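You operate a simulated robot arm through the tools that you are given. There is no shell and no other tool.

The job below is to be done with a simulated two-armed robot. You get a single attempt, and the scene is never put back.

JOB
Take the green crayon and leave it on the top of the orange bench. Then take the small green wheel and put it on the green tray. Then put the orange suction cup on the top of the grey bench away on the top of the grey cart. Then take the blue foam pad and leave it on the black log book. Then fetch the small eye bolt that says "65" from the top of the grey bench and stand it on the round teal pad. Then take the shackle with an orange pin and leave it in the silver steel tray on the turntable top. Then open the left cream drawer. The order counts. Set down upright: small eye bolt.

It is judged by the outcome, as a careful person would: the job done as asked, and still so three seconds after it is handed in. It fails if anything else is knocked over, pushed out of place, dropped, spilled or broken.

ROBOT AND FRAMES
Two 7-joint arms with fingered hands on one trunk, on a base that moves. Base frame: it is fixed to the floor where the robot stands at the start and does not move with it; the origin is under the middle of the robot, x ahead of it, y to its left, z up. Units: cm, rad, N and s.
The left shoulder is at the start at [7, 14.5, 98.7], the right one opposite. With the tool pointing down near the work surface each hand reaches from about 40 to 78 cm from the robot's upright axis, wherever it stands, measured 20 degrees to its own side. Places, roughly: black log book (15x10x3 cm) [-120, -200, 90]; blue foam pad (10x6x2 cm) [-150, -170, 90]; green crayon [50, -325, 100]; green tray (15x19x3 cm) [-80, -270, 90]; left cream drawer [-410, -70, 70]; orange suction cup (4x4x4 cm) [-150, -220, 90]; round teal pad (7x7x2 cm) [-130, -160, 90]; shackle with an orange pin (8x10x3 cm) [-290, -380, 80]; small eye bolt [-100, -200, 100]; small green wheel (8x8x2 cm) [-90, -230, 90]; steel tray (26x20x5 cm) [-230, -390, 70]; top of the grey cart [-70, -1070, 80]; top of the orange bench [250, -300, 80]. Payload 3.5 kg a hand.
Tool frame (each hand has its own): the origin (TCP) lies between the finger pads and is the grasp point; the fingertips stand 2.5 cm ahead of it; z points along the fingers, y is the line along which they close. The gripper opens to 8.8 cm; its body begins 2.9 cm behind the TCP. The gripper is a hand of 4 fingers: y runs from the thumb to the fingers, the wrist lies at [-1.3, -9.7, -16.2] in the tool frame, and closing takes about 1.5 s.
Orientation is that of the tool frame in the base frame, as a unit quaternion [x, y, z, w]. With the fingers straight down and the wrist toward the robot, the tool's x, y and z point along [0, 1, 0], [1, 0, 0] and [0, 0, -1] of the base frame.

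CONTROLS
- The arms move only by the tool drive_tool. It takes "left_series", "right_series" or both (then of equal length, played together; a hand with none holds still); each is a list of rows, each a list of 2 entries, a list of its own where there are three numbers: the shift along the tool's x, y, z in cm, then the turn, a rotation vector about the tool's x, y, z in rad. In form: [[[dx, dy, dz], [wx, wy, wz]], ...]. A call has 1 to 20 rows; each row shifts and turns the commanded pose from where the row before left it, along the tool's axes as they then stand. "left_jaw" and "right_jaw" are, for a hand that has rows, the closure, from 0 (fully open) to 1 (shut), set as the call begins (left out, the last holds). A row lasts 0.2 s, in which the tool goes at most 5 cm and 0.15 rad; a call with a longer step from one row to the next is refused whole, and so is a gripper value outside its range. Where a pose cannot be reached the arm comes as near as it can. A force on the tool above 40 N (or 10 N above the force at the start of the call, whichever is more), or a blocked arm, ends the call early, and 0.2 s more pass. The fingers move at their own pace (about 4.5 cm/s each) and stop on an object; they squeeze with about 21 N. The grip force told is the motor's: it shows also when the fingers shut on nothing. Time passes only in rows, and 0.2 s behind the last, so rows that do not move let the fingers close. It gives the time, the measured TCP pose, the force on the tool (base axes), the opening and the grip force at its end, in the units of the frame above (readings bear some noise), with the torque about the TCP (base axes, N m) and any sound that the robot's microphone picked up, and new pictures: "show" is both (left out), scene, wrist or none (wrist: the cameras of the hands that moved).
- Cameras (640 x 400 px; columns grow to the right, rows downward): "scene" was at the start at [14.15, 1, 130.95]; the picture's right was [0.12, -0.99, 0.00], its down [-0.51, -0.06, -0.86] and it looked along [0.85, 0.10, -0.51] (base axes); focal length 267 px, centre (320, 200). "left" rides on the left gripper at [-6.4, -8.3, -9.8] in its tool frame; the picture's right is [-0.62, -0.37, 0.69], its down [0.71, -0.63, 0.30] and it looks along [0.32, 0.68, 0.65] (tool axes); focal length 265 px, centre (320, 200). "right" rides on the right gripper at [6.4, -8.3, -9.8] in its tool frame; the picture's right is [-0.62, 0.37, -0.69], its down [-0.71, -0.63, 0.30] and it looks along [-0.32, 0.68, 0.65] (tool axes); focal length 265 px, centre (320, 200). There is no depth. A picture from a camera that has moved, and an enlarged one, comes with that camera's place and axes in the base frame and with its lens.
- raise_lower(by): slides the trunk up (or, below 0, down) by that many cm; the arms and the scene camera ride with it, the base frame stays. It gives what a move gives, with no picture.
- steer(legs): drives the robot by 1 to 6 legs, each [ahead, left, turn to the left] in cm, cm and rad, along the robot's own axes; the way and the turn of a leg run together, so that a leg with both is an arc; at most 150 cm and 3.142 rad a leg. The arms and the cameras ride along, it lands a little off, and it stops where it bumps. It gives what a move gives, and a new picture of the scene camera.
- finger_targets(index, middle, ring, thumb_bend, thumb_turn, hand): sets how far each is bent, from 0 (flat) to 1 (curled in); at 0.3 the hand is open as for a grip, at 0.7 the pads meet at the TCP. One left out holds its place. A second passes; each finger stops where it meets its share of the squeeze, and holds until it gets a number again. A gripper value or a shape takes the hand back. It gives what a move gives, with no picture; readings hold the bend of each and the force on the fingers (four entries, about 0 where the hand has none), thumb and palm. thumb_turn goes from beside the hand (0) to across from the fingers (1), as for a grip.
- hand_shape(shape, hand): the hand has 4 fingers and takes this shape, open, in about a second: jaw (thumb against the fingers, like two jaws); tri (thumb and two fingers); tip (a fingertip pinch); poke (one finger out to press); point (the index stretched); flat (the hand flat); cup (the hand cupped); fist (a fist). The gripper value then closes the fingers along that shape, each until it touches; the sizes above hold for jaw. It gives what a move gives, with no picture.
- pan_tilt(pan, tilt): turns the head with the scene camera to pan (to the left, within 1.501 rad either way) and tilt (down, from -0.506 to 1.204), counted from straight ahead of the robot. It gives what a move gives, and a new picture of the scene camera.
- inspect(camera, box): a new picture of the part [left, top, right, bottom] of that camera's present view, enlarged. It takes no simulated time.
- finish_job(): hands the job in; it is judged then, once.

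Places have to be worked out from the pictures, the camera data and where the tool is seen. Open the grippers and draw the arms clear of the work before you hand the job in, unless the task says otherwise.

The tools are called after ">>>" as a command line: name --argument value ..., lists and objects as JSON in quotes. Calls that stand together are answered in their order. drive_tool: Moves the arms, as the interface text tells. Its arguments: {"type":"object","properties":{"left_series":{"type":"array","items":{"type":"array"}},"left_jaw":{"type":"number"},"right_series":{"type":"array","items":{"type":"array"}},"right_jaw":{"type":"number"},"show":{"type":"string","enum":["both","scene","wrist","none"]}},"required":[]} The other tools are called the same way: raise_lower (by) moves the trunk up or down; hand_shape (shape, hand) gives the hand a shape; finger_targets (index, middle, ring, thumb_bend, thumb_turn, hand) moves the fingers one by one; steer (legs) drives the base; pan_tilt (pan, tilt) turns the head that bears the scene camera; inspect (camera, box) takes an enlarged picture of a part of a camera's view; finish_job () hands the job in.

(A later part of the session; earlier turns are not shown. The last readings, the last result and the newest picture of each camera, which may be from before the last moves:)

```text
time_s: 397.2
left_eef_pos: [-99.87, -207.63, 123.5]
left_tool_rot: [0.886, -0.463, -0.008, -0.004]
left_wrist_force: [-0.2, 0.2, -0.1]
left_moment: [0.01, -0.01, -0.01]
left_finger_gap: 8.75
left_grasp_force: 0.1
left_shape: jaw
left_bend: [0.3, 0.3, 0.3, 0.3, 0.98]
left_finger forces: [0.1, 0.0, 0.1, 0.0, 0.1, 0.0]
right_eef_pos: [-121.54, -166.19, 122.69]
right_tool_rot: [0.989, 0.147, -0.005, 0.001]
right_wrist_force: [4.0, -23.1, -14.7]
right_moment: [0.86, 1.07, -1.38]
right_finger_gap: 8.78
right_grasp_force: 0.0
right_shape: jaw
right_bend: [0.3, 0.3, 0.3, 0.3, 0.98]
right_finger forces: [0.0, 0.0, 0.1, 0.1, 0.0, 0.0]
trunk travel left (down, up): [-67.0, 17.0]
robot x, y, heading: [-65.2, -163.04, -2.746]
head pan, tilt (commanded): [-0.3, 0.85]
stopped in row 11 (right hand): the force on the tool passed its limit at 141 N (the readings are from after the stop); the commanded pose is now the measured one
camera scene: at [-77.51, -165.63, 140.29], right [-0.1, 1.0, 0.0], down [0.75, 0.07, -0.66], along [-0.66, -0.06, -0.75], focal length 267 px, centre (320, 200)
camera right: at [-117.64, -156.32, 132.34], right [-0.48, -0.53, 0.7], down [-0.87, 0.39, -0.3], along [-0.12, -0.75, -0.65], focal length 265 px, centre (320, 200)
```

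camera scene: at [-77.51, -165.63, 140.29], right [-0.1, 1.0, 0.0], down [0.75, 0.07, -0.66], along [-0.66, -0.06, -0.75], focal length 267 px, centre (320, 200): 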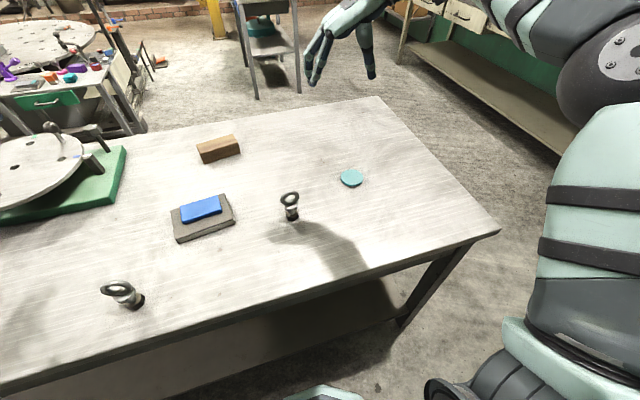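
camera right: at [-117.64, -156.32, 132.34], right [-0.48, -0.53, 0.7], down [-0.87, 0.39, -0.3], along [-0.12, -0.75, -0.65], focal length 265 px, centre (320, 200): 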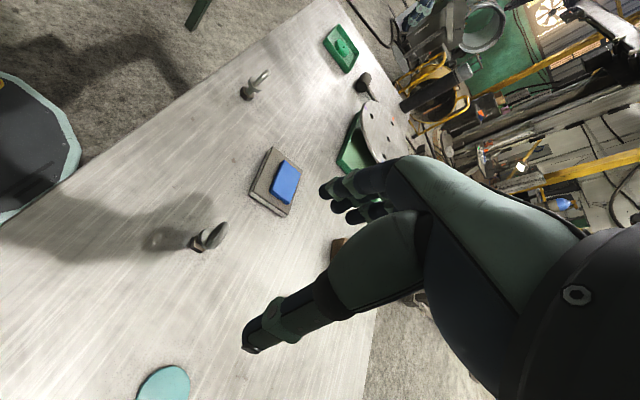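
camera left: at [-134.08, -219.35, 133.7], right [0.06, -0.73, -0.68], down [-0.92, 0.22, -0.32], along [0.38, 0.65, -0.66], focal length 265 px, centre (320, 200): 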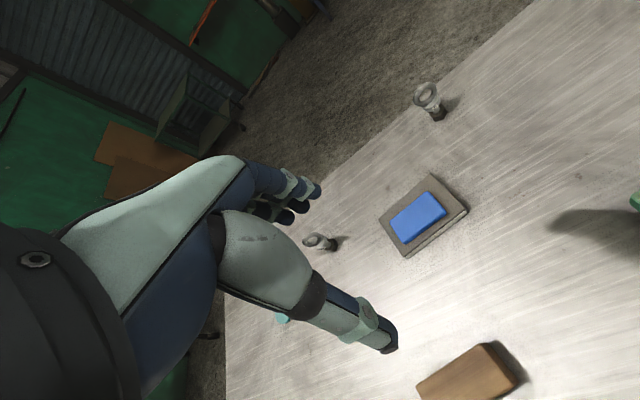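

The rotation stopped on a force (probably the wrist against its own forearm) at 1.47 rad. I turn back a little to relieve it.

>>> drive_tool --right_series '[[[0, 0, 0], [0, 0, 0.06]], [[0, 0, 0], [0, 0, 0.06]], [[0, 0, 0], [0, 0, 0]], [[0, 0, 0], [0, 0, 0]]]' --show "scene"

>>> pan_tilt --pan -0.5 --tilt 0.3

```text
time_s: 398.2
left_eef_pos: [-99.88, -207.63, 123.63]
left_tool_rot: [0.887, -0.463, -0.008, -0.004]
left_wrist_force: [0.5, -0.8, 0.2]
left_moment: [-0.03, 0.04, 0.0]
left_finger_gap: 8.77
left_grasp_force: 0.0
left_shape: jaw
left_bend: [0.3, 0.3, 0.3, 0.3, 0.98]
left_finger forces: [0.0, 0.0, 0.1, 0.0, 0.1, 0.1]
right_eef_pos: [-121.35, -166.06, 122.59]
right_tool_rot: [0.996, 0.09, -0.006, 0.0]
right_wrist_force: [0.2, 0.0, -0.9]
right_moment: [-0.02, -0.04, 0.01]
right_finger_gap: 8.76
right_grasp_force: 0.1
right_shape: jaw
right_bend: [0.3, 0.3, 0.3, 0.3, 0.98]
right_finger forces: [0.1, 0.0, 0.0, 0.0, 0.1, 0.1]
trunk travel left (down, up): [-67.0, 17.0]
robot x, y, heading: [-65.03, -162.94, -2.744]
head pan, tilt (commanded): [-0.3, 0.85]
camera scene: at [-77.42, -165.59, 140.3], right [-0.1, 1.0, 0.0], down [0.75, 0.07, -0.66], along [-0.66, -0.06, -0.75], focal length 267 px, centre (320, 200)
```

scene: 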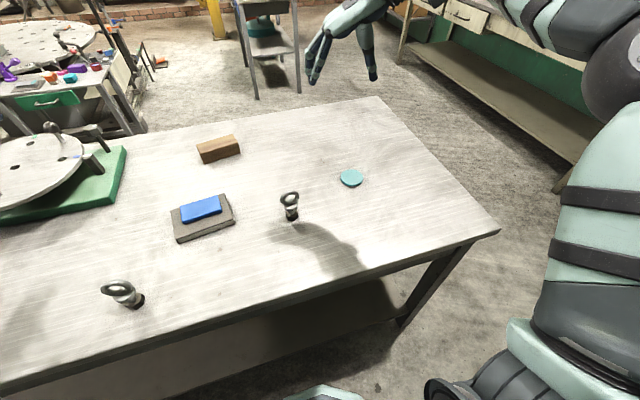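

```text
time_s: 399.2
left_eef_pos: [-99.9, -207.52, 123.61]
left_tool_rot: [0.886, -0.463, -0.008, -0.005]
left_wrist_force: [1.0, -0.4, -0.5]
left_moment: [0.02, -0.02, -0.02]
left_finger_gap: 8.75
left_grasp_force: 0.0
left_shape: jaw
left_bend: [0.3, 0.3, 0.3, 0.3, 0.98]
left_finger forces: [0.0, 0.0, 0.0, 0.0, 0.0, 0.0]
right_eef_pos: [-121.45, -166.02, 122.6]
right_tool_rot: [0.996, 0.09, -0.006, -0.001]
right_wrist_force: [-0.3, 0.1, 0.0]
right_moment: [-0.02, -0.03, -0.03]
right_finger_gap: 8.75
right_grasp_force: 0.0
right_shape: jaw
right_bend: [0.3, 0.3, 0.3, 0.3, 0.98]
right_finger forces: [0.0, 0.0, 0.1, 0.0, 0.0, 0.0]
trunk travel left (down, up): [-67.0, 17.0]
robot x, y, heading: [-65.05, -162.67, -2.743]
head pan, tilt (commanded): [-0.499, 0.3]
camera scene: at [-78.92, -163.88, 145.13], right [0.1, 0.99, 0.0], down [0.3, -0.03, -0.95], along [-0.95, 0.1, -0.3], focal length 267 px, centre (320, 200)
```

scene: 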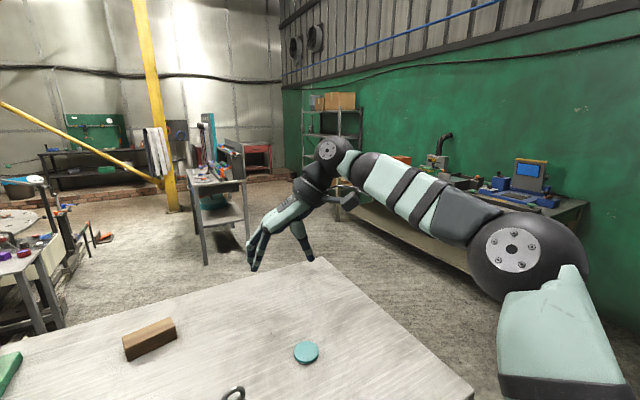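

Force is gone. To get the remaining ~0.41 rad I turn the whole base left by that amount and shift so the hand ends above the bolt.

>>> steer --legs '[[0, 0, 0.41], [-5, -10.5, 0]]'

>>> pan_tilt --pan -0.4 --tilt 0.85

>>> inspect --camera "right" --box '[0, 0, 640, 400]'

```text
time_s: 401.6
left_eef_pos: [-83.42, -207.06, 123.54]
left_tool_rot: [0.962, -0.273, -0.01, -0.002]
left_wrist_force: [0.0, 0.7, -0.6]
left_moment: [0.02, 0.0, 0.02]
left_finger_gap: 8.76
left_grasp_force: 0.0
left_shape: jaw
left_bend: [0.3, 0.3, 0.3, 0.3, 0.98]
left_finger forces: [0.0, 0.1, 0.1, 0.0, 0.1, 0.0]
right_eef_pos: [-119.46, -177.53, 122.67]
right_tool_rot: [0.957, 0.29, -0.006, 0.0]
right_wrist_force: [-0.1, 0.0, 0.1]
right_moment: [0.05, 0.0, 0.0]
right_finger_gap: 8.74
right_grasp_force: 0.0
right_shape: jaw
right_bend: [0.3, 0.3, 0.3, 0.3, 0.98]
right_finger forces: [0.0, 0.0, 0.1, 0.1, 0.0, 0.1]
trunk travel left (down, up): [-67.0, 17.0]
robot x, y, heading: [-69.55, -151.68, -2.331]
head pan, tilt (commanded): [-0.499, 0.3]
camera scene: at [-81.44, -158.69, 145.14], right [-0.3, 0.95, 0.0], down [0.28, 0.09, -0.96], along [-0.91, -0.29, -0.3], focal length 267 px, centre (320, 200)
```

scene: 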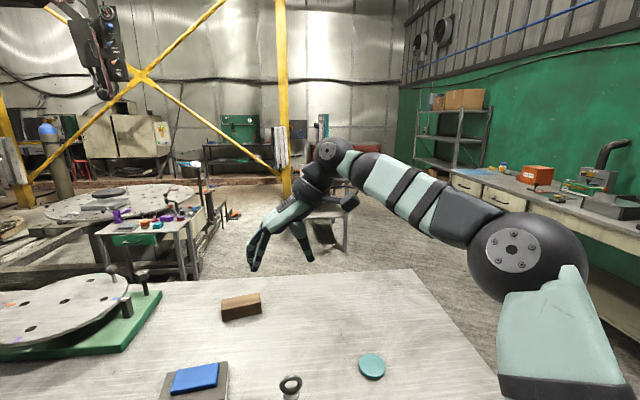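

```text
time_s: 402.6
left_eef_pos: [-83.42, -207.03, 123.67]
left_tool_rot: [0.962, -0.274, -0.01, -0.002]
left_wrist_force: [-0.2, -0.9, 0.5]
left_moment: [-0.02, 0.01, -0.01]
left_finger_gap: 8.74
left_grasp_force: 0.0
left_shape: jaw
left_bend: [0.3, 0.3, 0.3, 0.3, 0.98]
left_finger forces: [0.0, 0.1, 0.0, 0.0, 0.0, 0.0]
right_eef_pos: [-119.58, -177.26, 122.59]
right_tool_rot: [0.957, 0.29, -0.007, 0.001]
right_wrist_force: [0.4, 0.5, 0.0]
right_moment: [0.02, 0.0, 0.03]
right_finger_gap: 8.76
right_grasp_force: 0.0
right_shape: jaw
right_bend: [0.3, 0.3, 0.3, 0.3, 0.98]
right_finger forces: [0.0, 0.0, 0.0, 0.0, 0.1, 0.1]
trunk travel left (down, up): [-67.0, 17.0]
robot x, y, heading: [-69.27, -152.08, -2.335]
head pan, tilt (commanded): [-0.4, 0.85]
camera scene: at [-79.79, -158.83, 140.31], right [-0.39, 0.92, 0.0], down [0.69, 0.3, -0.66], along [-0.61, -0.26, -0.75], focal length 267 px, centre (320, 200)
```

scene: 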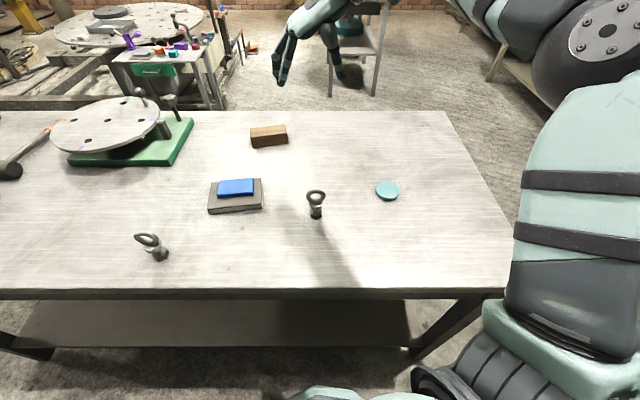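

```text
1.00 times, centred on (320, 200) of right (not enlarged: the box is as wide or as high as the picture)
camera zoom: at [-118.76, -166.84, 132.39], right [-0.3, -0.65, 0.7], down [-0.95, 0.13, -0.29], along [0.1, -0.75, -0.65], focal length 265 px, centre (320, 200)
```

zoom: 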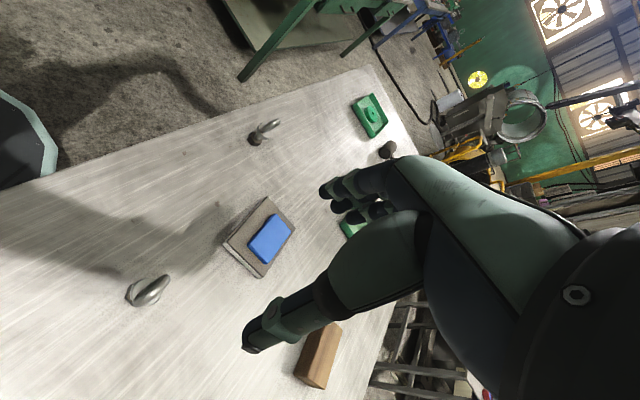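

The hand is right above the bolt and aligned with its ring plane. I make a small correction and descend to z≈100, then check.

>>> drive_tool --right_series '[[[0.5, -0.15, 0], [0, 0, 0]], [[0, 0, 3], [0, 0, 0]], [[0, 0, 3], [0, 0, 0]], [[0, 0, 3], [0, 0, 0]], [[0, 0, 3], [0, 0, 0]], [[0, 0, 3], [0, 0, 0]], [[0, 0, 3], [0, 0, 0]], [[0, 0, 2.5], [0, 0, 0]], [[0, 0, 2], [0, 0, 0]], [[0, 0, 0], [0, 0, 0]]]' --right_jaw 0 --show "both"

>>> inspect --camera "right" --box '[130, 180, 370, 330]'

>>> inspect --camera "scene" --box '[250, 120, 410, 240]'

```text
time_s: 404.8
left_eef_pos: [-83.41, -206.84, 123.61]
left_tool_rot: [0.962, -0.274, -0.009, -0.003]
left_wrist_force: [0.5, 0.7, 0.5]
left_moment: [0.03, 0.02, -0.02]
left_finger_gap: 8.79
left_grasp_force: 0.0
left_shape: jaw
left_bend: [0.3, 0.3, 0.3, 0.3, 0.98]
left_finger forces: [0.0, 0.1, 0.1, 0.1, 0.0, 0.1]
right_eef_pos: [-119.35, -176.95, 100.14]
right_tool_rot: [0.957, 0.29, -0.006, 0.001]
right_wrist_force: [0.5, 1.4, 0.1]
right_moment: [-0.03, 0.01, 0.01]
right_finger_gap: 8.77
right_grasp_force: 0.0
right_shape: jaw
right_bend: [0.3, 0.3, 0.3, 0.3, 0.98]
right_finger forces: [0.0, 0.1, 0.0, 0.0, 0.0, 0.0]
trunk travel left (down, up): [-67.0, 17.0]
robot x, y, heading: [-69.13, -152.19, -2.334]
head pan, tilt (commanded): [-0.4, 0.85]
camera scene: at [-79.79, -158.76, 140.31], right [-0.39, 0.92, 0.0], down [0.69, 0.3, -0.66], along [-0.61, -0.26, -0.75], focal length 267 px, centre (320, 200)
camera right: at [-118.59, -166.52, 109.84], right [-0.3, -0.65, 0.7], down [-0.95, 0.13, -0.29], along [0.1, -0.75, -0.65], focal length 265 px, centre (320, 200)
```

scene: 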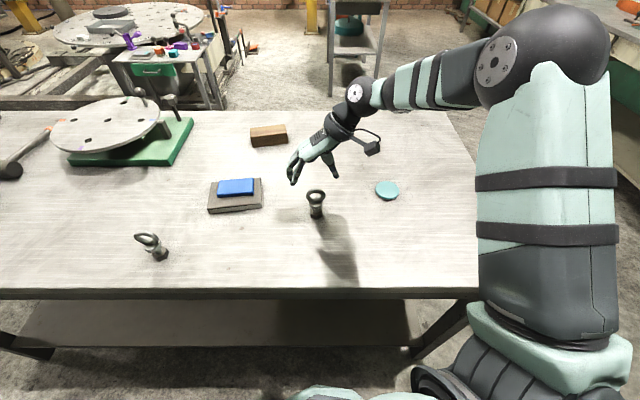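
right: 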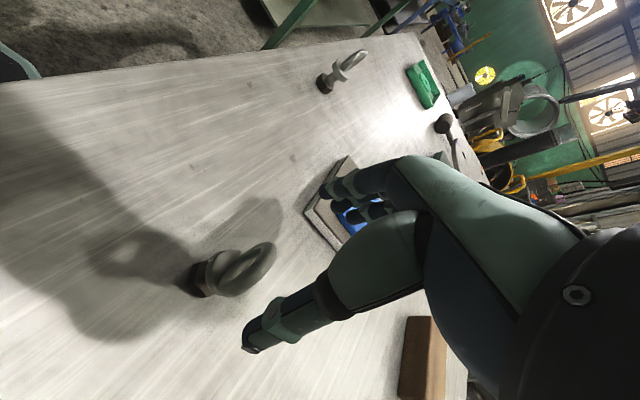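

```text
2.67 times, centred on (250, 255) of right
camera zoom: at [-118.59, -166.52, 109.84], right [-0.3, -0.65, 0.7], down [-0.95, 0.13, -0.29], along [0.1, -0.75, -0.65], focal length 708 px, centre (507, 53)
```

zoom: 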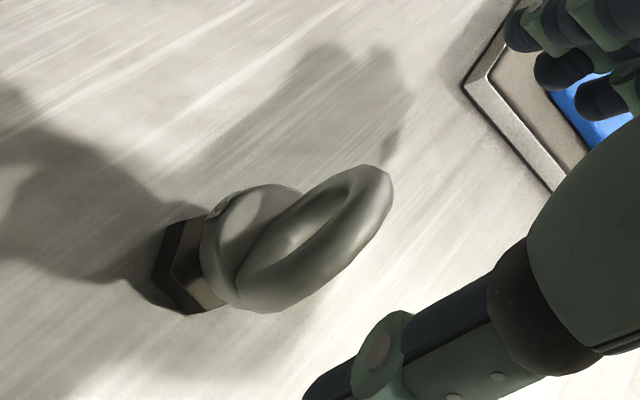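

```text
3.33 times, centred on (330, 180) of scene
camera zoom: at [-79.79, -158.76, 140.31], right [-0.39, 0.92, 0.0], down [0.69, 0.3, -0.66], along [-0.61, -0.26, -0.75], focal length 891 px, centre (287, 267)
```

zoom: 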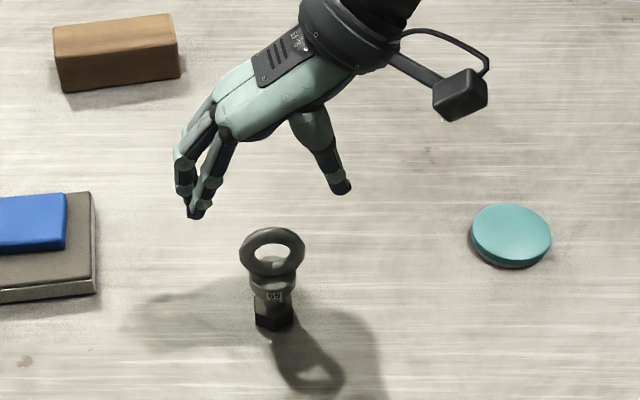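

The ring lies squarely between thumb and fingers. I descend the last 7.5 cm.

>>> drive_tool --right_series '[[[0, 0, 1.2], [0, 0, 0]], [[0, 0, 1.2], [0, 0, 0]], [[0, 0, 1.2], [0, 0, 0]], [[0, 0, 1.0], [0, 0, 0]], [[0, 0, 1.0], [0, 0, 0]], [[0, 0, 0.8], [0, 0, 0]], [[0, 0, 0.6], [0, 0, 0]], [[0, 0, 0.3], [0, 0, 0]], [[0, 0, 0], [0, 0, 0]]]' --show "both"

>>> inspect --camera "scene" --box '[250, 140, 410, 240]'

```text
time_s: 406.8
left_eef_pos: [-83.4, -206.97, 123.64]
left_tool_rot: [0.962, -0.274, -0.008, -0.002]
left_wrist_force: [0.0, 0.5, -0.6]
left_moment: [0.01, -0.02, -0.02]
left_finger_gap: 8.76
left_grasp_force: 0.1
left_shape: jaw
left_bend: [0.3, 0.3, 0.3, 0.3, 0.98]
left_finger forces: [0.0, 0.0, 0.1, 0.0, 0.0, 0.1]
right_eef_pos: [-119.65, -177.09, 92.99]
right_tool_rot: [0.957, 0.291, -0.006, 0.001]
right_wrist_force: [-0.1, -0.2, -0.3]
right_moment: [0.02, -0.01, 0.0]
right_finger_gap: 8.77
right_grasp_force: 0.1
right_shape: jaw
right_bend: [0.3, 0.3, 0.3, 0.3, 0.98]
right_finger forces: [0.0, 0.1, 0.0, 0.0, 0.0, 0.0]
trunk travel left (down, up): [-67.0, 17.0]
robot x, y, heading: [-69.38, -151.93, -2.339]
head pan, tilt (commanded): [-0.4, 0.85]
camera scene: at [-79.81, -158.78, 140.31], right [-0.39, 0.92, 0.0], down [0.69, 0.3, -0.66], along [-0.61, -0.26, -0.75], focal length 267 px, centre (320, 200)
camera right: at [-118.78, -166.61, 102.61], right [-0.3, -0.65, 0.7], down [-0.95, 0.13, -0.29], along [0.1, -0.75, -0.65], focal length 265 px, centre (320, 200)
```

scene: 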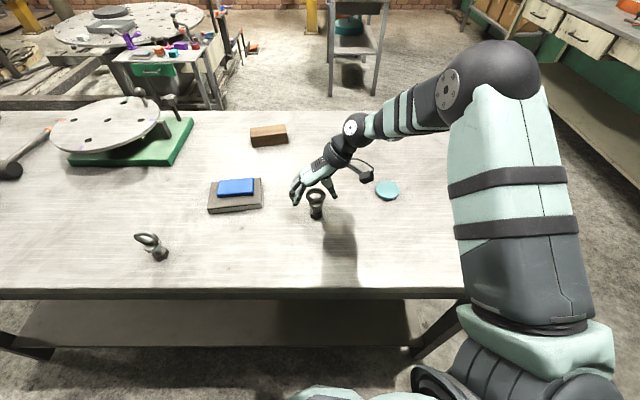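
right: 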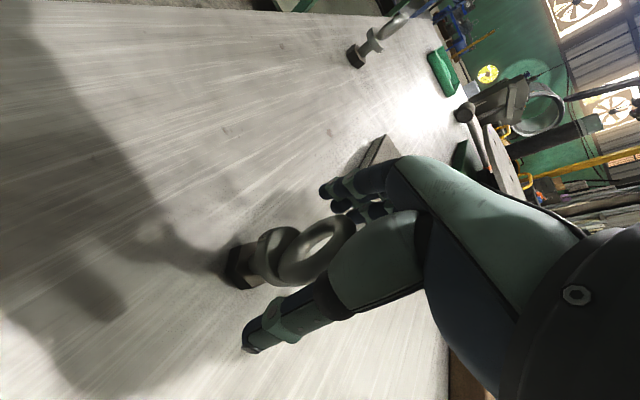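

```text
4.00 times, centred on (330, 190) of scene
camera zoom: at [-79.81, -158.78, 140.31], right [-0.39, 0.92, 0.0], down [0.69, 0.3, -0.66], along [-0.61, -0.26, -0.75], focal length 1070 px, centre (280, 240)
```

zoom: 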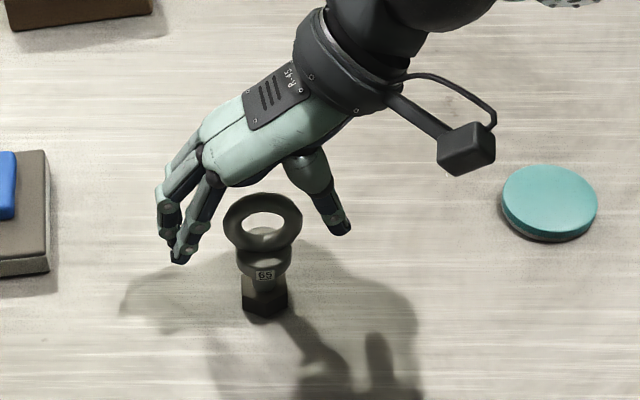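

Ring centred in the hand (tool x≈-0.2, y≈0.1). I lower 0.4 cm and close.

>>> drive_tool --right_series '[[[0, 0, 0.4], [0, 0, 0]], [[0, 0, 0], [0, 0, 0]]]' --show "none"

>>> drive_tool --right_series '[[[0, 0, 0], [0, 0, 0]], [[0, 0, 0], [0, 0, 0]], [[0, 0, 0], [0, 0, 0]], [[0, 0, 0], [0, 0, 0]], [[0, 0, 0], [0, 0, 0]], [[0, 0, 0], [0, 0, 0]], [[0, 0, 0], [0, 0, 0]], [[0, 0, 0], [0, 0, 0]]]' --right_jaw 1 --show "both"

>>> inspect --camera "scene" --box '[250, 140, 410, 240]'

```text
time_s: 407.4
left_eef_pos: [-83.43, -206.94, 123.58]
left_tool_rot: [0.961, -0.275, -0.008, -0.002]
left_wrist_force: [0.9, 0.1, -0.2]
left_moment: [0.03, -0.01, -0.01]
left_finger_gap: 8.77
left_grasp_force: 0.1
left_shape: jaw
left_bend: [0.3, 0.3, 0.3, 0.3, 0.98]
left_finger forces: [0.1, 0.1, 0.1, 0.0, 0.0, 0.0]
right_eef_pos: [-119.68, -177.01, 92.58]
right_tool_rot: [0.957, 0.29, -0.006, 0.0]
right_wrist_force: [-0.1, 0.1, -0.5]
right_moment: [0.01, 0.0, -0.01]
right_finger_gap: 8.75
right_grasp_force: 0.1
right_shape: jaw
right_bend: [0.3, 0.3, 0.3, 0.3, 0.98]
right_finger forces: [0.1, 0.1, 0.0, 0.0, 0.3, 0.0]
trunk travel left (down, up): [-67.0, 17.0]
robot x, y, heading: [-69.2, -152.26, -2.339]
head pan, tilt (commanded): [-0.4, 0.85]
```

```text
time_s: 409.2
left_eef_pos: [-83.42, -206.82, 123.63]
left_tool_rot: [0.962, -0.274, -0.008, -0.002]
left_wrist_force: [0.6, -0.1, 0.0]
left_moment: [0.05, -0.01, 0.0]
left_finger_gap: 8.74
left_grasp_force: 0.0
left_shape: jaw
left_bend: [0.3, 0.3, 0.3, 0.3, 0.98]
left_finger forces: [0.1, 0.0, 0.0, 0.0, 0.0, 0.0]
right_eef_pos: [-119.72, -176.97, 92.4]
right_tool_rot: [0.957, 0.289, -0.007, 0.001]
right_wrist_force: [-0.9, 0.8, -0.2]
right_moment: [-0.02, -0.01, 0.02]
right_finger_gap: 4.46
right_grasp_force: 21.3
right_shape: jaw
right_bend: [0.74, 0.46, 0.49, 0.68, 1.0]
right_finger forces: [11.1, 7.0, 0.1, 0.0, 18.2, 0.0]
trunk travel left (down, up): [-67.0, 17.0]
robot x, y, heading: [-69.08, -152.16, -2.339]
head pan, tilt (commanded): [-0.4, 0.85]
camera scene: at [-79.82, -158.78, 140.3], right [-0.39, 0.92, 0.0], down [0.69, 0.3, -0.66], along [-0.61, -0.26, -0.75], focal length 267 px, centre (320, 200)
camera right: at [-118.79, -166.56, 102.19], right [-0.3, -0.65, 0.7], down [-0.95, 0.13, -0.29], along [0.1, -0.75, -0.65], focal length 265 px, centre (320, 200)
```

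scene: 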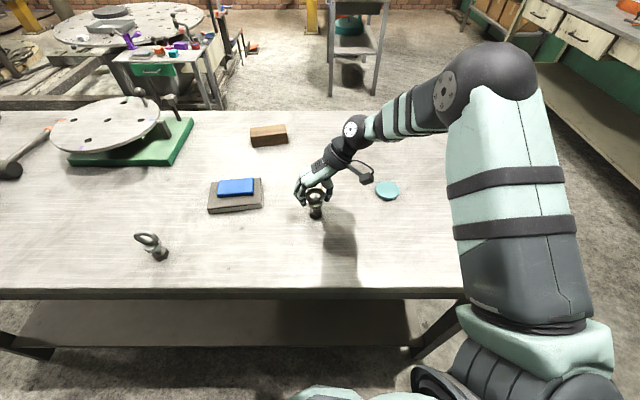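
right: 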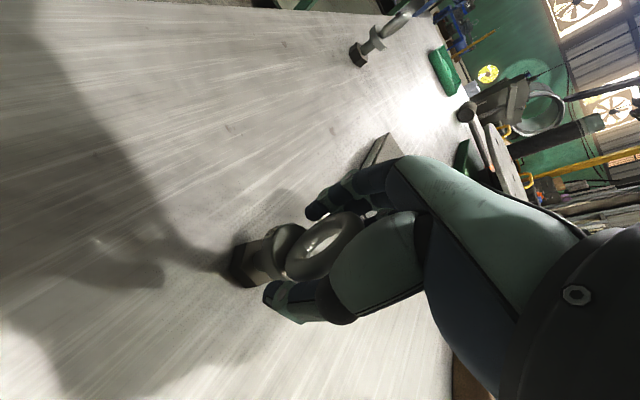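

```text
4.00 times, centred on (330, 190) of scene
camera zoom: at [-79.82, -158.78, 140.3], right [-0.39, 0.92, 0.0], down [0.69, 0.3, -0.66], along [-0.61, -0.26, -0.75], focal length 1070 px, centre (280, 240)
```

zoom: 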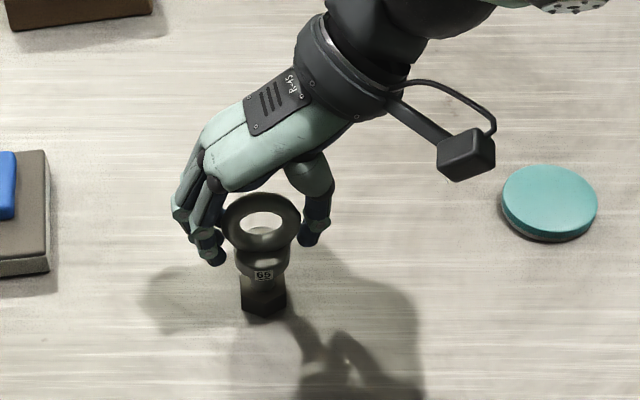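

The ring is held between thumb, index and middle (18 N). I lift slowly and check that it hangs upright.

>>> drive_tool --right_series '[[[0, 0, -0.5], [0, 0, 0]], [[0, 0, -0.5], [0, 0, 0]], [[0, 0, -0.8], [0, 0, 0]], [[0, 0, -1], [0, 0, 0]], [[0, 0, -1], [0, 0, 0]], [[0, 0, -1.2], [0, 0, 0]], [[0, 0, 0], [0, 0, 0]]]' --show "both"

>>> inspect --camera "scene" --box '[250, 140, 410, 240]'

```text
time_s: 410.8
left_eef_pos: [-83.37, -206.9, 123.57]
left_tool_rot: [0.962, -0.274, -0.009, -0.004]
left_wrist_force: [-0.5, -0.5, -0.3]
left_moment: [-0.01, -0.01, 0.0]
left_finger_gap: 8.78
left_grasp_force: 0.1
left_shape: jaw
left_bend: [0.3, 0.3, 0.3, 0.3, 0.98]
left_finger forces: [0.0, 0.0, 0.0, 0.1, 0.0, 0.0]
right_eef_pos: [-119.65, -176.84, 97.51]
right_tool_rot: [0.957, 0.29, -0.005, 0.0]
right_wrist_force: [0.0, -0.8, -2.1]
right_moment: [-0.02, 0.01, 0.02]
right_finger_gap: 4.42
right_grasp_force: 20.5
right_shape: jaw
right_bend: [0.74, 0.46, 0.49, 0.68, 1.0]
right_finger forces: [11.2, 7.0, 0.1, 0.0, 18.2, 0.1]
trunk travel left (down, up): [-67.0, 17.0]
robot x, y, heading: [-69.15, -152.43, -2.336]
head pan, tilt (commanded): [-0.4, 0.85]
camera scene: at [-79.85, -158.8, 140.3], right [-0.39, 0.92, 0.0], down [0.69, 0.3, -0.66], along [-0.61, -0.26, -0.75], focal length 267 px, centre (320, 200)
camera right: at [-118.75, -166.48, 107.16], right [-0.3, -0.65, 0.7], down [-0.95, 0.13, -0.3], along [0.1, -0.75, -0.65], focal length 265 px, centre (320, 200)
```

scene: 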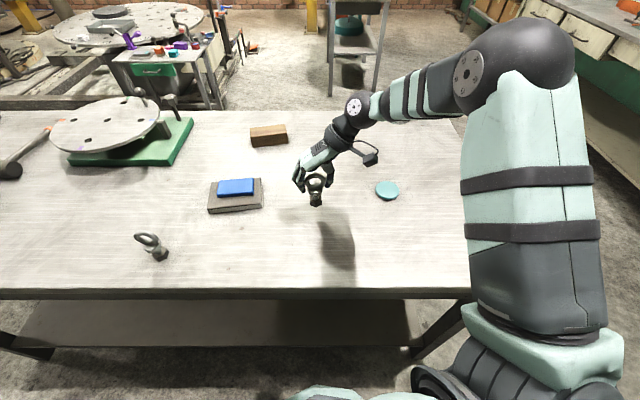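
right: 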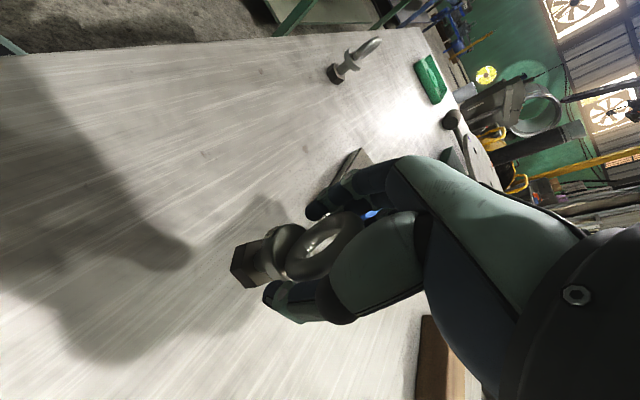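

```text
4.00 times, centred on (330, 190) of scene
camera zoom: at [-79.85, -158.8, 140.3], right [-0.39, 0.92, 0.0], down [0.69, 0.3, -0.66], along [-0.61, -0.26, -0.75], focal length 1070 px, centre (280, 240)
```

zoom: 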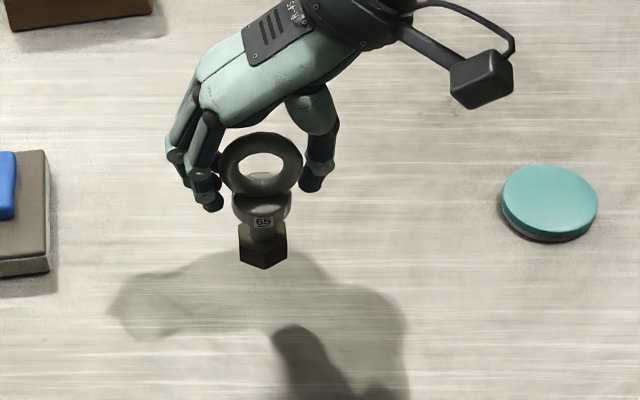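

The bolt hangs upright. I raise it to z≈102 and move the base right (and slightly back) to bring it over the teal pad.

>>> drive_tool --right_series '[[[0, 0, -1.5], [0, 0, 0]], [[0, 0, -1.5], [0, 0, 0]], [[0, 0, -1.5], [0, 0, 0]], [[0, 0, 0], [0, 0, 0]]]' --show "none"

>>> steer --legs '[[-6, -20.5, 0]]'

>>> inspect --camera "scene" --box '[240, 120, 400, 220]'

>>> inspect --camera "right" --box '[0, 0, 640, 400]'

```text
time_s: 411.8
left_eef_pos: [-83.34, -206.93, 123.55]
left_tool_rot: [0.962, -0.274, -0.009, -0.002]
left_wrist_force: [-0.4, -0.5, 0.1]
left_moment: [0.03, -0.02, -0.02]
left_finger_gap: 8.77
left_grasp_force: 0.0
left_shape: jaw
left_bend: [0.3, 0.3, 0.3, 0.3, 0.98]
left_finger forces: [0.0, 0.0, 0.1, 0.0, 0.1, 0.0]
right_eef_pos: [-119.49, -176.93, 102.07]
right_tool_rot: [0.957, 0.29, -0.005, 0.001]
right_wrist_force: [0.2, -0.8, -0.7]
right_moment: [0.03, -0.04, 0.02]
right_finger_gap: 4.42
right_grasp_force: 20.9
right_shape: jaw
right_bend: [0.74, 0.46, 0.49, 0.68, 1.0]
right_finger forces: [11.1, 7.1, 0.1, 0.0, 18.2, 0.1]
trunk travel left (down, up): [-67.0, 17.0]
robot x, y, heading: [-69.12, -151.69, -2.335]
head pan, tilt (commanded): [-0.4, 0.85]
```

```text
time_s: 413.4
left_eef_pos: [-93.59, -188.7, 123.46]
left_tool_rot: [0.962, -0.274, -0.008, -0.003]
left_wrist_force: [0.5, -0.8, -0.1]
left_moment: [-0.01, 0.02, 0.02]
left_finger_gap: 8.77
left_grasp_force: 0.1
left_shape: jaw
left_bend: [0.3, 0.3, 0.3, 0.3, 0.98]
left_finger forces: [0.0, 0.1, 0.0, 0.0, 0.0, 0.0]
right_eef_pos: [-129.97, -158.64, 101.93]
right_tool_rot: [0.957, 0.29, -0.005, 0.0]
right_wrist_force: [-0.2, -0.2, -1.5]
right_moment: [-0.02, -0.02, -0.02]
right_finger_gap: 4.42
right_grasp_force: 20.8
right_shape: jaw
right_bend: [0.74, 0.46, 0.49, 0.68, 1.0]
right_finger forces: [11.0, 7.1, 0.1, 0.0, 18.1, 0.0]
trunk travel left (down, up): [-67.0, 17.0]
robot x, y, heading: [-79.53, -133.82, -2.336]
head pan, tilt (commanded): [-0.4, 0.85]
camera scene: at [-90.09, -140.61, 140.3], right [-0.39, 0.92, 0.0], down [0.69, 0.3, -0.66], along [-0.61, -0.26, -0.75], focal length 267 px, centre (320, 200)
```

scene: 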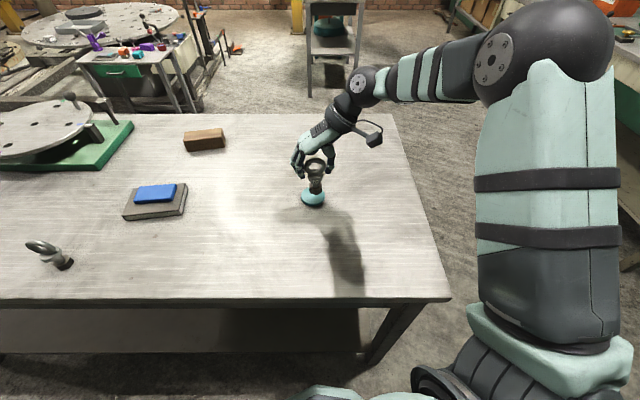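

```text
4.00 times, centred on (320, 170) of scene
camera zoom: at [-90.09, -140.61, 140.3], right [-0.39, 0.92, 0.0], down [0.69, 0.3, -0.66], along [-0.61, -0.26, -0.75], focal length 1070 px, centre (320, 320)
```

zoom: 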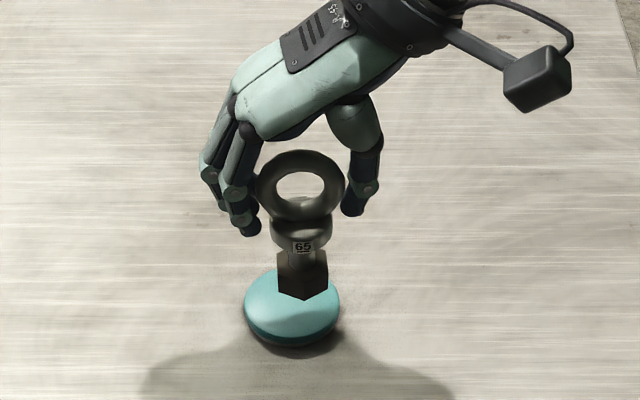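

```text
1.00 times, centred on (320, 200) of right (not enlarged: the box is as wide or as high as the picture)
camera zoom: at [-129.01, -148.17, 111.68], right [-0.3, -0.65, 0.7], down [-0.95, 0.13, -0.29], along [0.1, -0.75, -0.65], focal length 265 px, centre (320, 200)
```

zoom: 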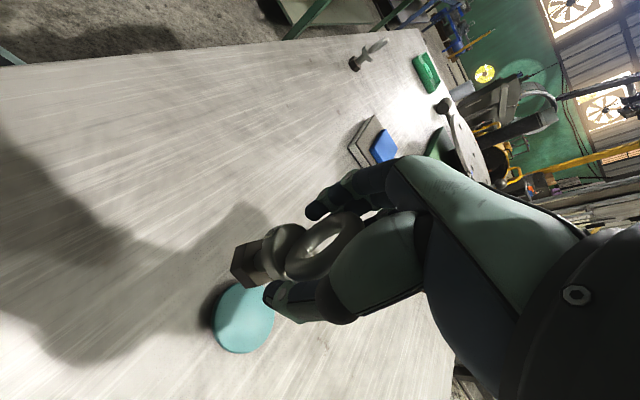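

Nearly over the teal pad. I move 5 cm forward (tool -x) to centre it and then check.

>>> drive_tool --right_series '[[[-1.3, 0.05, 0], [0, 0, 0]], [[-1.3, 0.05, 0], [0, 0, 0]], [[-1.3, 0.05, 0], [0, 0, 0]], [[-1.2, 0.05, 0], [0, 0, 0]], [[0, 0, 2], [0, 0, 0]], [[0, 0, 1.5], [0, 0, 0]], [[0, 0, 1], [0, 0, 0]], [[0, 0, 0], [0, 0, 0]]]' --show "both"

>>> inspect --camera "scene" --box '[250, 130, 380, 230]'

>>> inspect --camera "right" --box '[180, 190, 340, 340]'

```text
time_s: 415.2
left_eef_pos: [-93.78, -188.57, 123.63]
left_tool_rot: [0.962, -0.273, -0.009, -0.003]
left_wrist_force: [-0.1, 0.2, 0.0]
left_moment: [-0.02, 0.0, 0.01]
left_finger_gap: 8.8
left_grasp_force: 0.0
left_shape: jaw
left_bend: [0.3, 0.3, 0.3, 0.3, 0.98]
left_finger forces: [0.0, 0.0, 0.0, 0.1, 0.1, 0.0]
right_eef_pos: [-134.12, -161.55, 97.38]
right_tool_rot: [0.957, 0.29, -0.006, 0.002]
right_wrist_force: [-0.8, 0.6, -2.9]
right_moment: [0.0, 0.01, 0.01]
right_finger_gap: 4.42
right_grasp_force: 21.3
right_shape: jaw
right_bend: [0.74, 0.46, 0.49, 0.68, 1.0]
right_finger forces: [10.8, 7.1, 0.1, 0.0, 18.2, 0.0]
trunk travel left (down, up): [-67.0, 17.0]
robot x, y, heading: [-79.69, -133.66, -2.342]
head pan, tilt (commanded): [-0.4, 0.85]
camera scene: at [-90.15, -140.46, 140.3], right [-0.39, 0.92, 0.0], down [0.69, 0.29, -0.66], along [-0.61, -0.26, -0.75], focal length 267 px, centre (320, 200)
camera right: at [-133.25, -151.07, 107.18], right [-0.3, -0.65, 0.7], down [-0.95, 0.13, -0.29], along [0.1, -0.75, -0.65], focal length 265 px, centre (320, 200)
```

scene: 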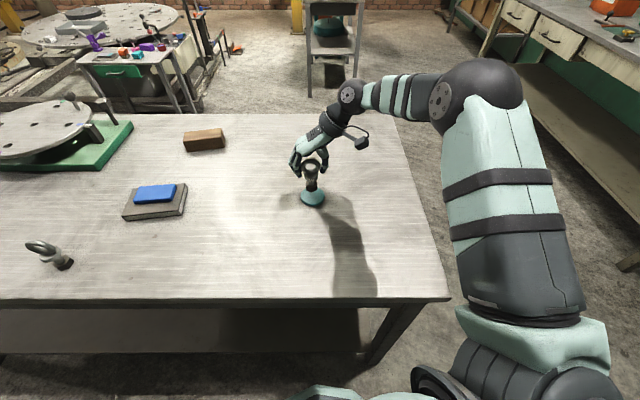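
right: 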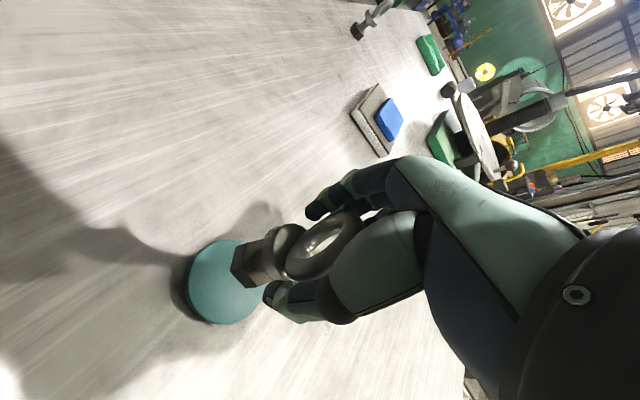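

```text
4.00 times, centred on (315, 180) of scene
camera zoom: at [-90.15, -140.46, 140.3], right [-0.39, 0.92, 0.0], down [0.69, 0.29, -0.66], along [-0.61, -0.26, -0.75], focal length 1070 px, centre (340, 280)
```

zoom: 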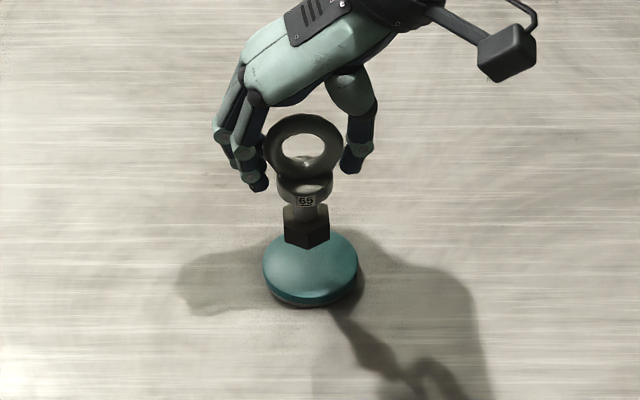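

```text
2.67 times, centred on (260, 265) of right
camera zoom: at [-133.25, -151.07, 107.18], right [-0.3, -0.65, 0.7], down [-0.95, 0.13, -0.29], along [0.1, -0.75, -0.65], focal length 708 px, centre (480, 27)
```

zoom: 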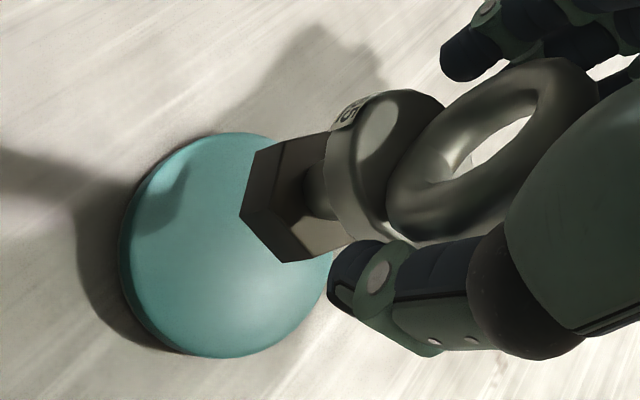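

The bolt would land about 0.9 cm too close to me; I correct that and lower further.

>>> drive_tool --right_series '[[[-0.9, -0.1, 0], [0, 0, 0]], [[0, 0, 1], [0, 0, 0]], [[0, 0, 0.8], [0, 0, 0]], [[0, 0, 0.5], [0, 0, 0]], [[0, 0, 0], [0, 0, 0]]]' --show "none"

>>> inspect --camera "scene" --box '[270, 145, 350, 215]'

>>> inspect --camera "right" --box '[180, 190, 340, 340]'

```text
time_s: 416.4
left_eef_pos: [-93.73, -188.49, 123.66]
left_tool_rot: [0.962, -0.274, -0.009, -0.003]
left_wrist_force: [0.0, 0.6, 0.7]
left_moment: [-0.01, -0.02, 0.01]
left_finger_gap: 8.79
left_grasp_force: 0.0
left_shape: jaw
left_bend: [0.3, 0.3, 0.3, 0.3, 0.98]
left_finger forces: [0.1, 0.1, 0.0, 0.1, 0.0, 0.0]
right_eef_pos: [-134.82, -161.94, 95.19]
right_tool_rot: [0.957, 0.29, -0.005, 0.0]
right_wrist_force: [-0.1, 0.0, -1.9]
right_moment: [0.02, -0.03, -0.01]
right_finger_gap: 4.42
right_grasp_force: 20.4
right_shape: jaw
right_bend: [0.74, 0.46, 0.49, 0.68, 1.0]
right_finger forces: [10.7, 7.3, 0.1, 0.0, 18.2, 0.1]
trunk travel left (down, up): [-67.0, 17.0]
robot x, y, heading: [-79.84, -133.66, -2.34]
head pan, tilt (commanded): [-0.4, 0.85]
```

```text
5.71 times, centred on (310, 180) of scene
camera zoom: at [-90.15, -140.47, 140.3], right [-0.39, 0.92, 0.0], down [0.69, 0.3, -0.66], along [-0.61, -0.26, -0.75], focal length 1528 px, centre (377, 314)
```

zoom: 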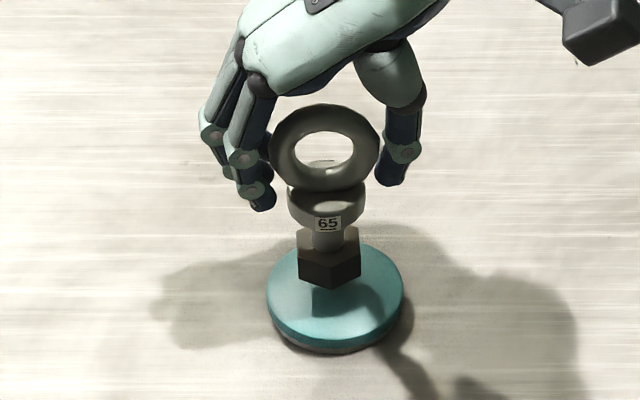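

```text
2.67 times, centred on (260, 265) of right
camera zoom: at [-134.04, -151.52, 104.93], right [-0.3, -0.65, 0.7], down [-0.95, 0.13, -0.3], along [0.1, -0.75, -0.65], focal length 708 px, centre (480, 27)
```

zoom: 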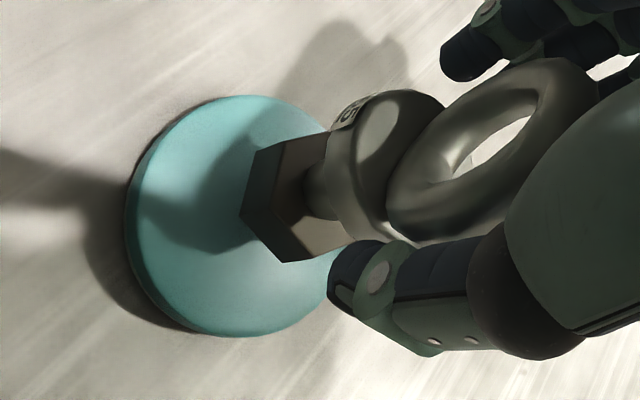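

Now well-centred. I lower slowly to contact.

>>> drive_tool --right_series '[[[0, 0, 0.4], [0, 0, 0]], [[0, 0, 0.3], [0, 0, 0]], [[0, 0, 0.2], [0, 0, 0]], [[0, 0, 0.2], [0, 0, 0]], [[0, 0, 0], [0, 0, 0]]]' --show "none"

```text
time_s: 417.6
left_eef_pos: [-93.85, -188.58, 123.67]
left_tool_rot: [0.962, -0.273, -0.008, -0.003]
left_wrist_force: [-0.2, 0.1, 0.0]
left_moment: [0.0, 0.01, -0.01]
left_finger_gap: 8.77
left_grasp_force: 0.2
left_shape: jaw
left_bend: [0.3, 0.3, 0.3, 0.3, 0.98]
left_finger forces: [0.1, 0.0, 0.0, 0.0, 0.1, 0.1]
right_eef_pos: [-134.85, -162.12, 94.13]
right_tool_rot: [0.957, 0.29, -0.006, 0.0]
right_wrist_force: [0.0, 0.1, -2.2]
right_moment: [0.01, 0.01, 0.03]
right_finger_gap: 4.39
right_grasp_force: 20.6
right_shape: jaw
right_bend: [0.74, 0.46, 0.49, 0.68, 1.0]
right_finger forces: [10.5, 7.3, 0.0, 0.0, 18.2, 0.0]
trunk travel left (down, up): [-67.0, 17.0]
robot x, y, heading: [-79.57, -133.72, -2.337]
head pan, tilt (commanded): [-0.4, 0.85]
```

>>> drive_tool --right_series '[[[0, 0, 0.2], [0, 0, 0]], [[0, 0, 0.15], [0, 0, 0]], [[0, 0, 0.15], [0, 0, 0]], [[0, 0, 0], [0, 0, 0]]]' --show "none"

>>> inspect --camera "scene" --box '[270, 145, 350, 215]'

```text
time_s: 418.6
left_eef_pos: [-93.66, -188.41, 123.72]
left_tool_rot: [0.962, -0.274, -0.009, -0.002]
left_wrist_force: [-0.9, 0.3, 0.1]
left_moment: [0.0, -0.02, 0.03]
left_finger_gap: 8.79
left_grasp_force: 0.1
left_shape: jaw
left_bend: [0.3, 0.3, 0.3, 0.3, 0.98]
left_finger forces: [0.0, 0.0, 0.0, 0.0, 0.0, 0.0]
right_eef_pos: [-134.91, -162.02, 93.71]
right_tool_rot: [0.957, 0.29, -0.007, 0.002]
right_wrist_force: [-1.8, -0.9, 6.4]
right_moment: [-0.01, 0.0, 0.02]
right_finger_gap: 4.43
right_grasp_force: 20.9
right_shape: jaw
right_bend: [0.74, 0.46, 0.49, 0.68, 1.0]
right_finger forces: [9.6, 7.6, 0.0, 0.1, 18.9, 0.1]
trunk travel left (down, up): [-67.0, 17.0]
robot x, y, heading: [-79.56, -133.9, -2.341]
head pan, tilt (commanded): [-0.4, 0.85]
```

```text
5.71 times, centred on (310, 180) of scene
camera zoom: at [-90.05, -140.41, 140.33], right [-0.39, 0.92, 0.0], down [0.69, 0.29, -0.66], along [-0.61, -0.26, -0.75], focal length 1528 px, centre (377, 314)
```

zoom: 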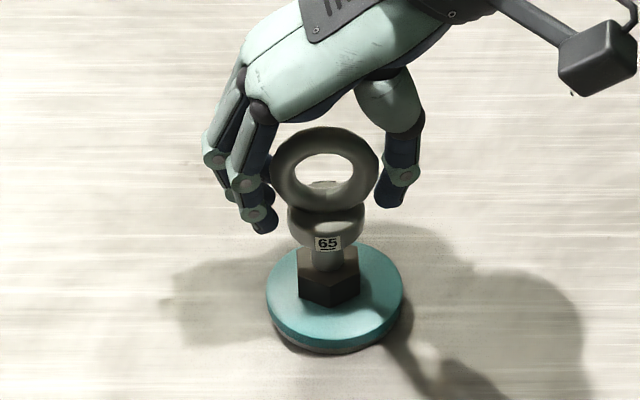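

The bolt stands on the teal pad (contact force 6 N). I release gradually.

>>> drive_tool --right_series '[[[0, 0, -0.08], [0, 0, 0]], [[0, 0, 0], [0, 0, 0]]]' --show "none"

>>> drive_tool --right_series '[[[0, 0, 0], [0, 0, 0]], [[0, 0, 0], [0, 0, 0]], [[0, 0, 0], [0, 0, 0]]]' --right_jaw 0.42 --show "none"

>>> inspect --camera "scene" --box '[270, 145, 350, 215]'

```text
time_s: 419.2
left_eef_pos: [-93.7, -188.55, 123.68]
left_tool_rot: [0.962, -0.274, -0.009, -0.003]
left_wrist_force: [-1.0, 0.8, -0.3]
left_moment: [-0.04, 0.03, -0.03]
left_finger_gap: 8.76
left_grasp_force: 0.1
left_shape: jaw
left_bend: [0.3, 0.3, 0.3, 0.3, 0.98]
left_finger forces: [0.0, 0.0, 0.1, 0.0, 0.1, 0.1]
right_eef_pos: [-134.93, -162.13, 93.61]
right_tool_rot: [0.957, 0.29, -0.006, 0.001]
right_wrist_force: [-0.3, 0.1, 4.7]
right_moment: [-0.05, 0.03, -0.01]
right_finger_gap: 4.44
right_grasp_force: 21.3
right_shape: jaw
right_bend: [0.74, 0.46, 0.49, 0.68, 1.0]
right_finger forces: [9.4, 7.9, 0.0, 0.0, 18.6, 0.0]
trunk travel left (down, up): [-67.0, 17.0]
robot x, y, heading: [-79.56, -133.91, -2.34]
head pan, tilt (commanded): [-0.4, 0.85]
```

```text
time_s: 420.0
left_eef_pos: [-93.77, -188.57, 123.56]
left_tool_rot: [0.962, -0.274, -0.009, -0.003]
left_wrist_force: [0.5, -1.1, -0.1]
left_moment: [0.03, -0.04, 0.03]
left_finger_gap: 8.78
left_grasp_force: 0.0
left_shape: jaw
left_bend: [0.3, 0.3, 0.3, 0.3, 0.98]
left_finger forces: [0.0, 0.0, 0.0, 0.0, 0.0, 0.0]
right_eef_pos: [-135.03, -161.93, 93.67]
right_tool_rot: [0.957, 0.29, -0.005, 0.001]
right_wrist_force: [-0.1, -0.1, 0.2]
right_moment: [-0.01, 0.03, 0.02]
right_finger_gap: 5.08
right_grasp_force: 0.0
right_shape: jaw
right_bend: [0.74, 0.41, 0.38, 0.66, 1.0]
right_finger forces: [0.1, 0.0, 0.0, 0.1, 0.1, 0.1]
trunk travel left (down, up): [-67.0, 17.0]
robot x, y, heading: [-79.47, -133.66, -2.337]
head pan, tilt (commanded): [-0.4, 0.85]
```

```text
5.71 times, centred on (310, 180) of scene
camera zoom: at [-90.12, -140.46, 140.3], right [-0.39, 0.92, 0.0], down [0.69, 0.29, -0.66], along [-0.61, -0.26, -0.75], focal length 1528 px, centre (377, 314)
```

zoom: 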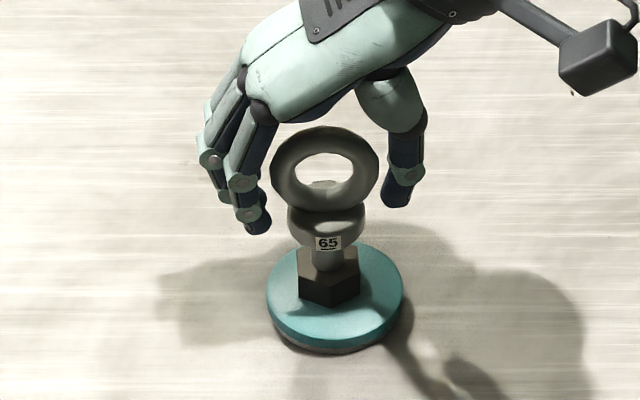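

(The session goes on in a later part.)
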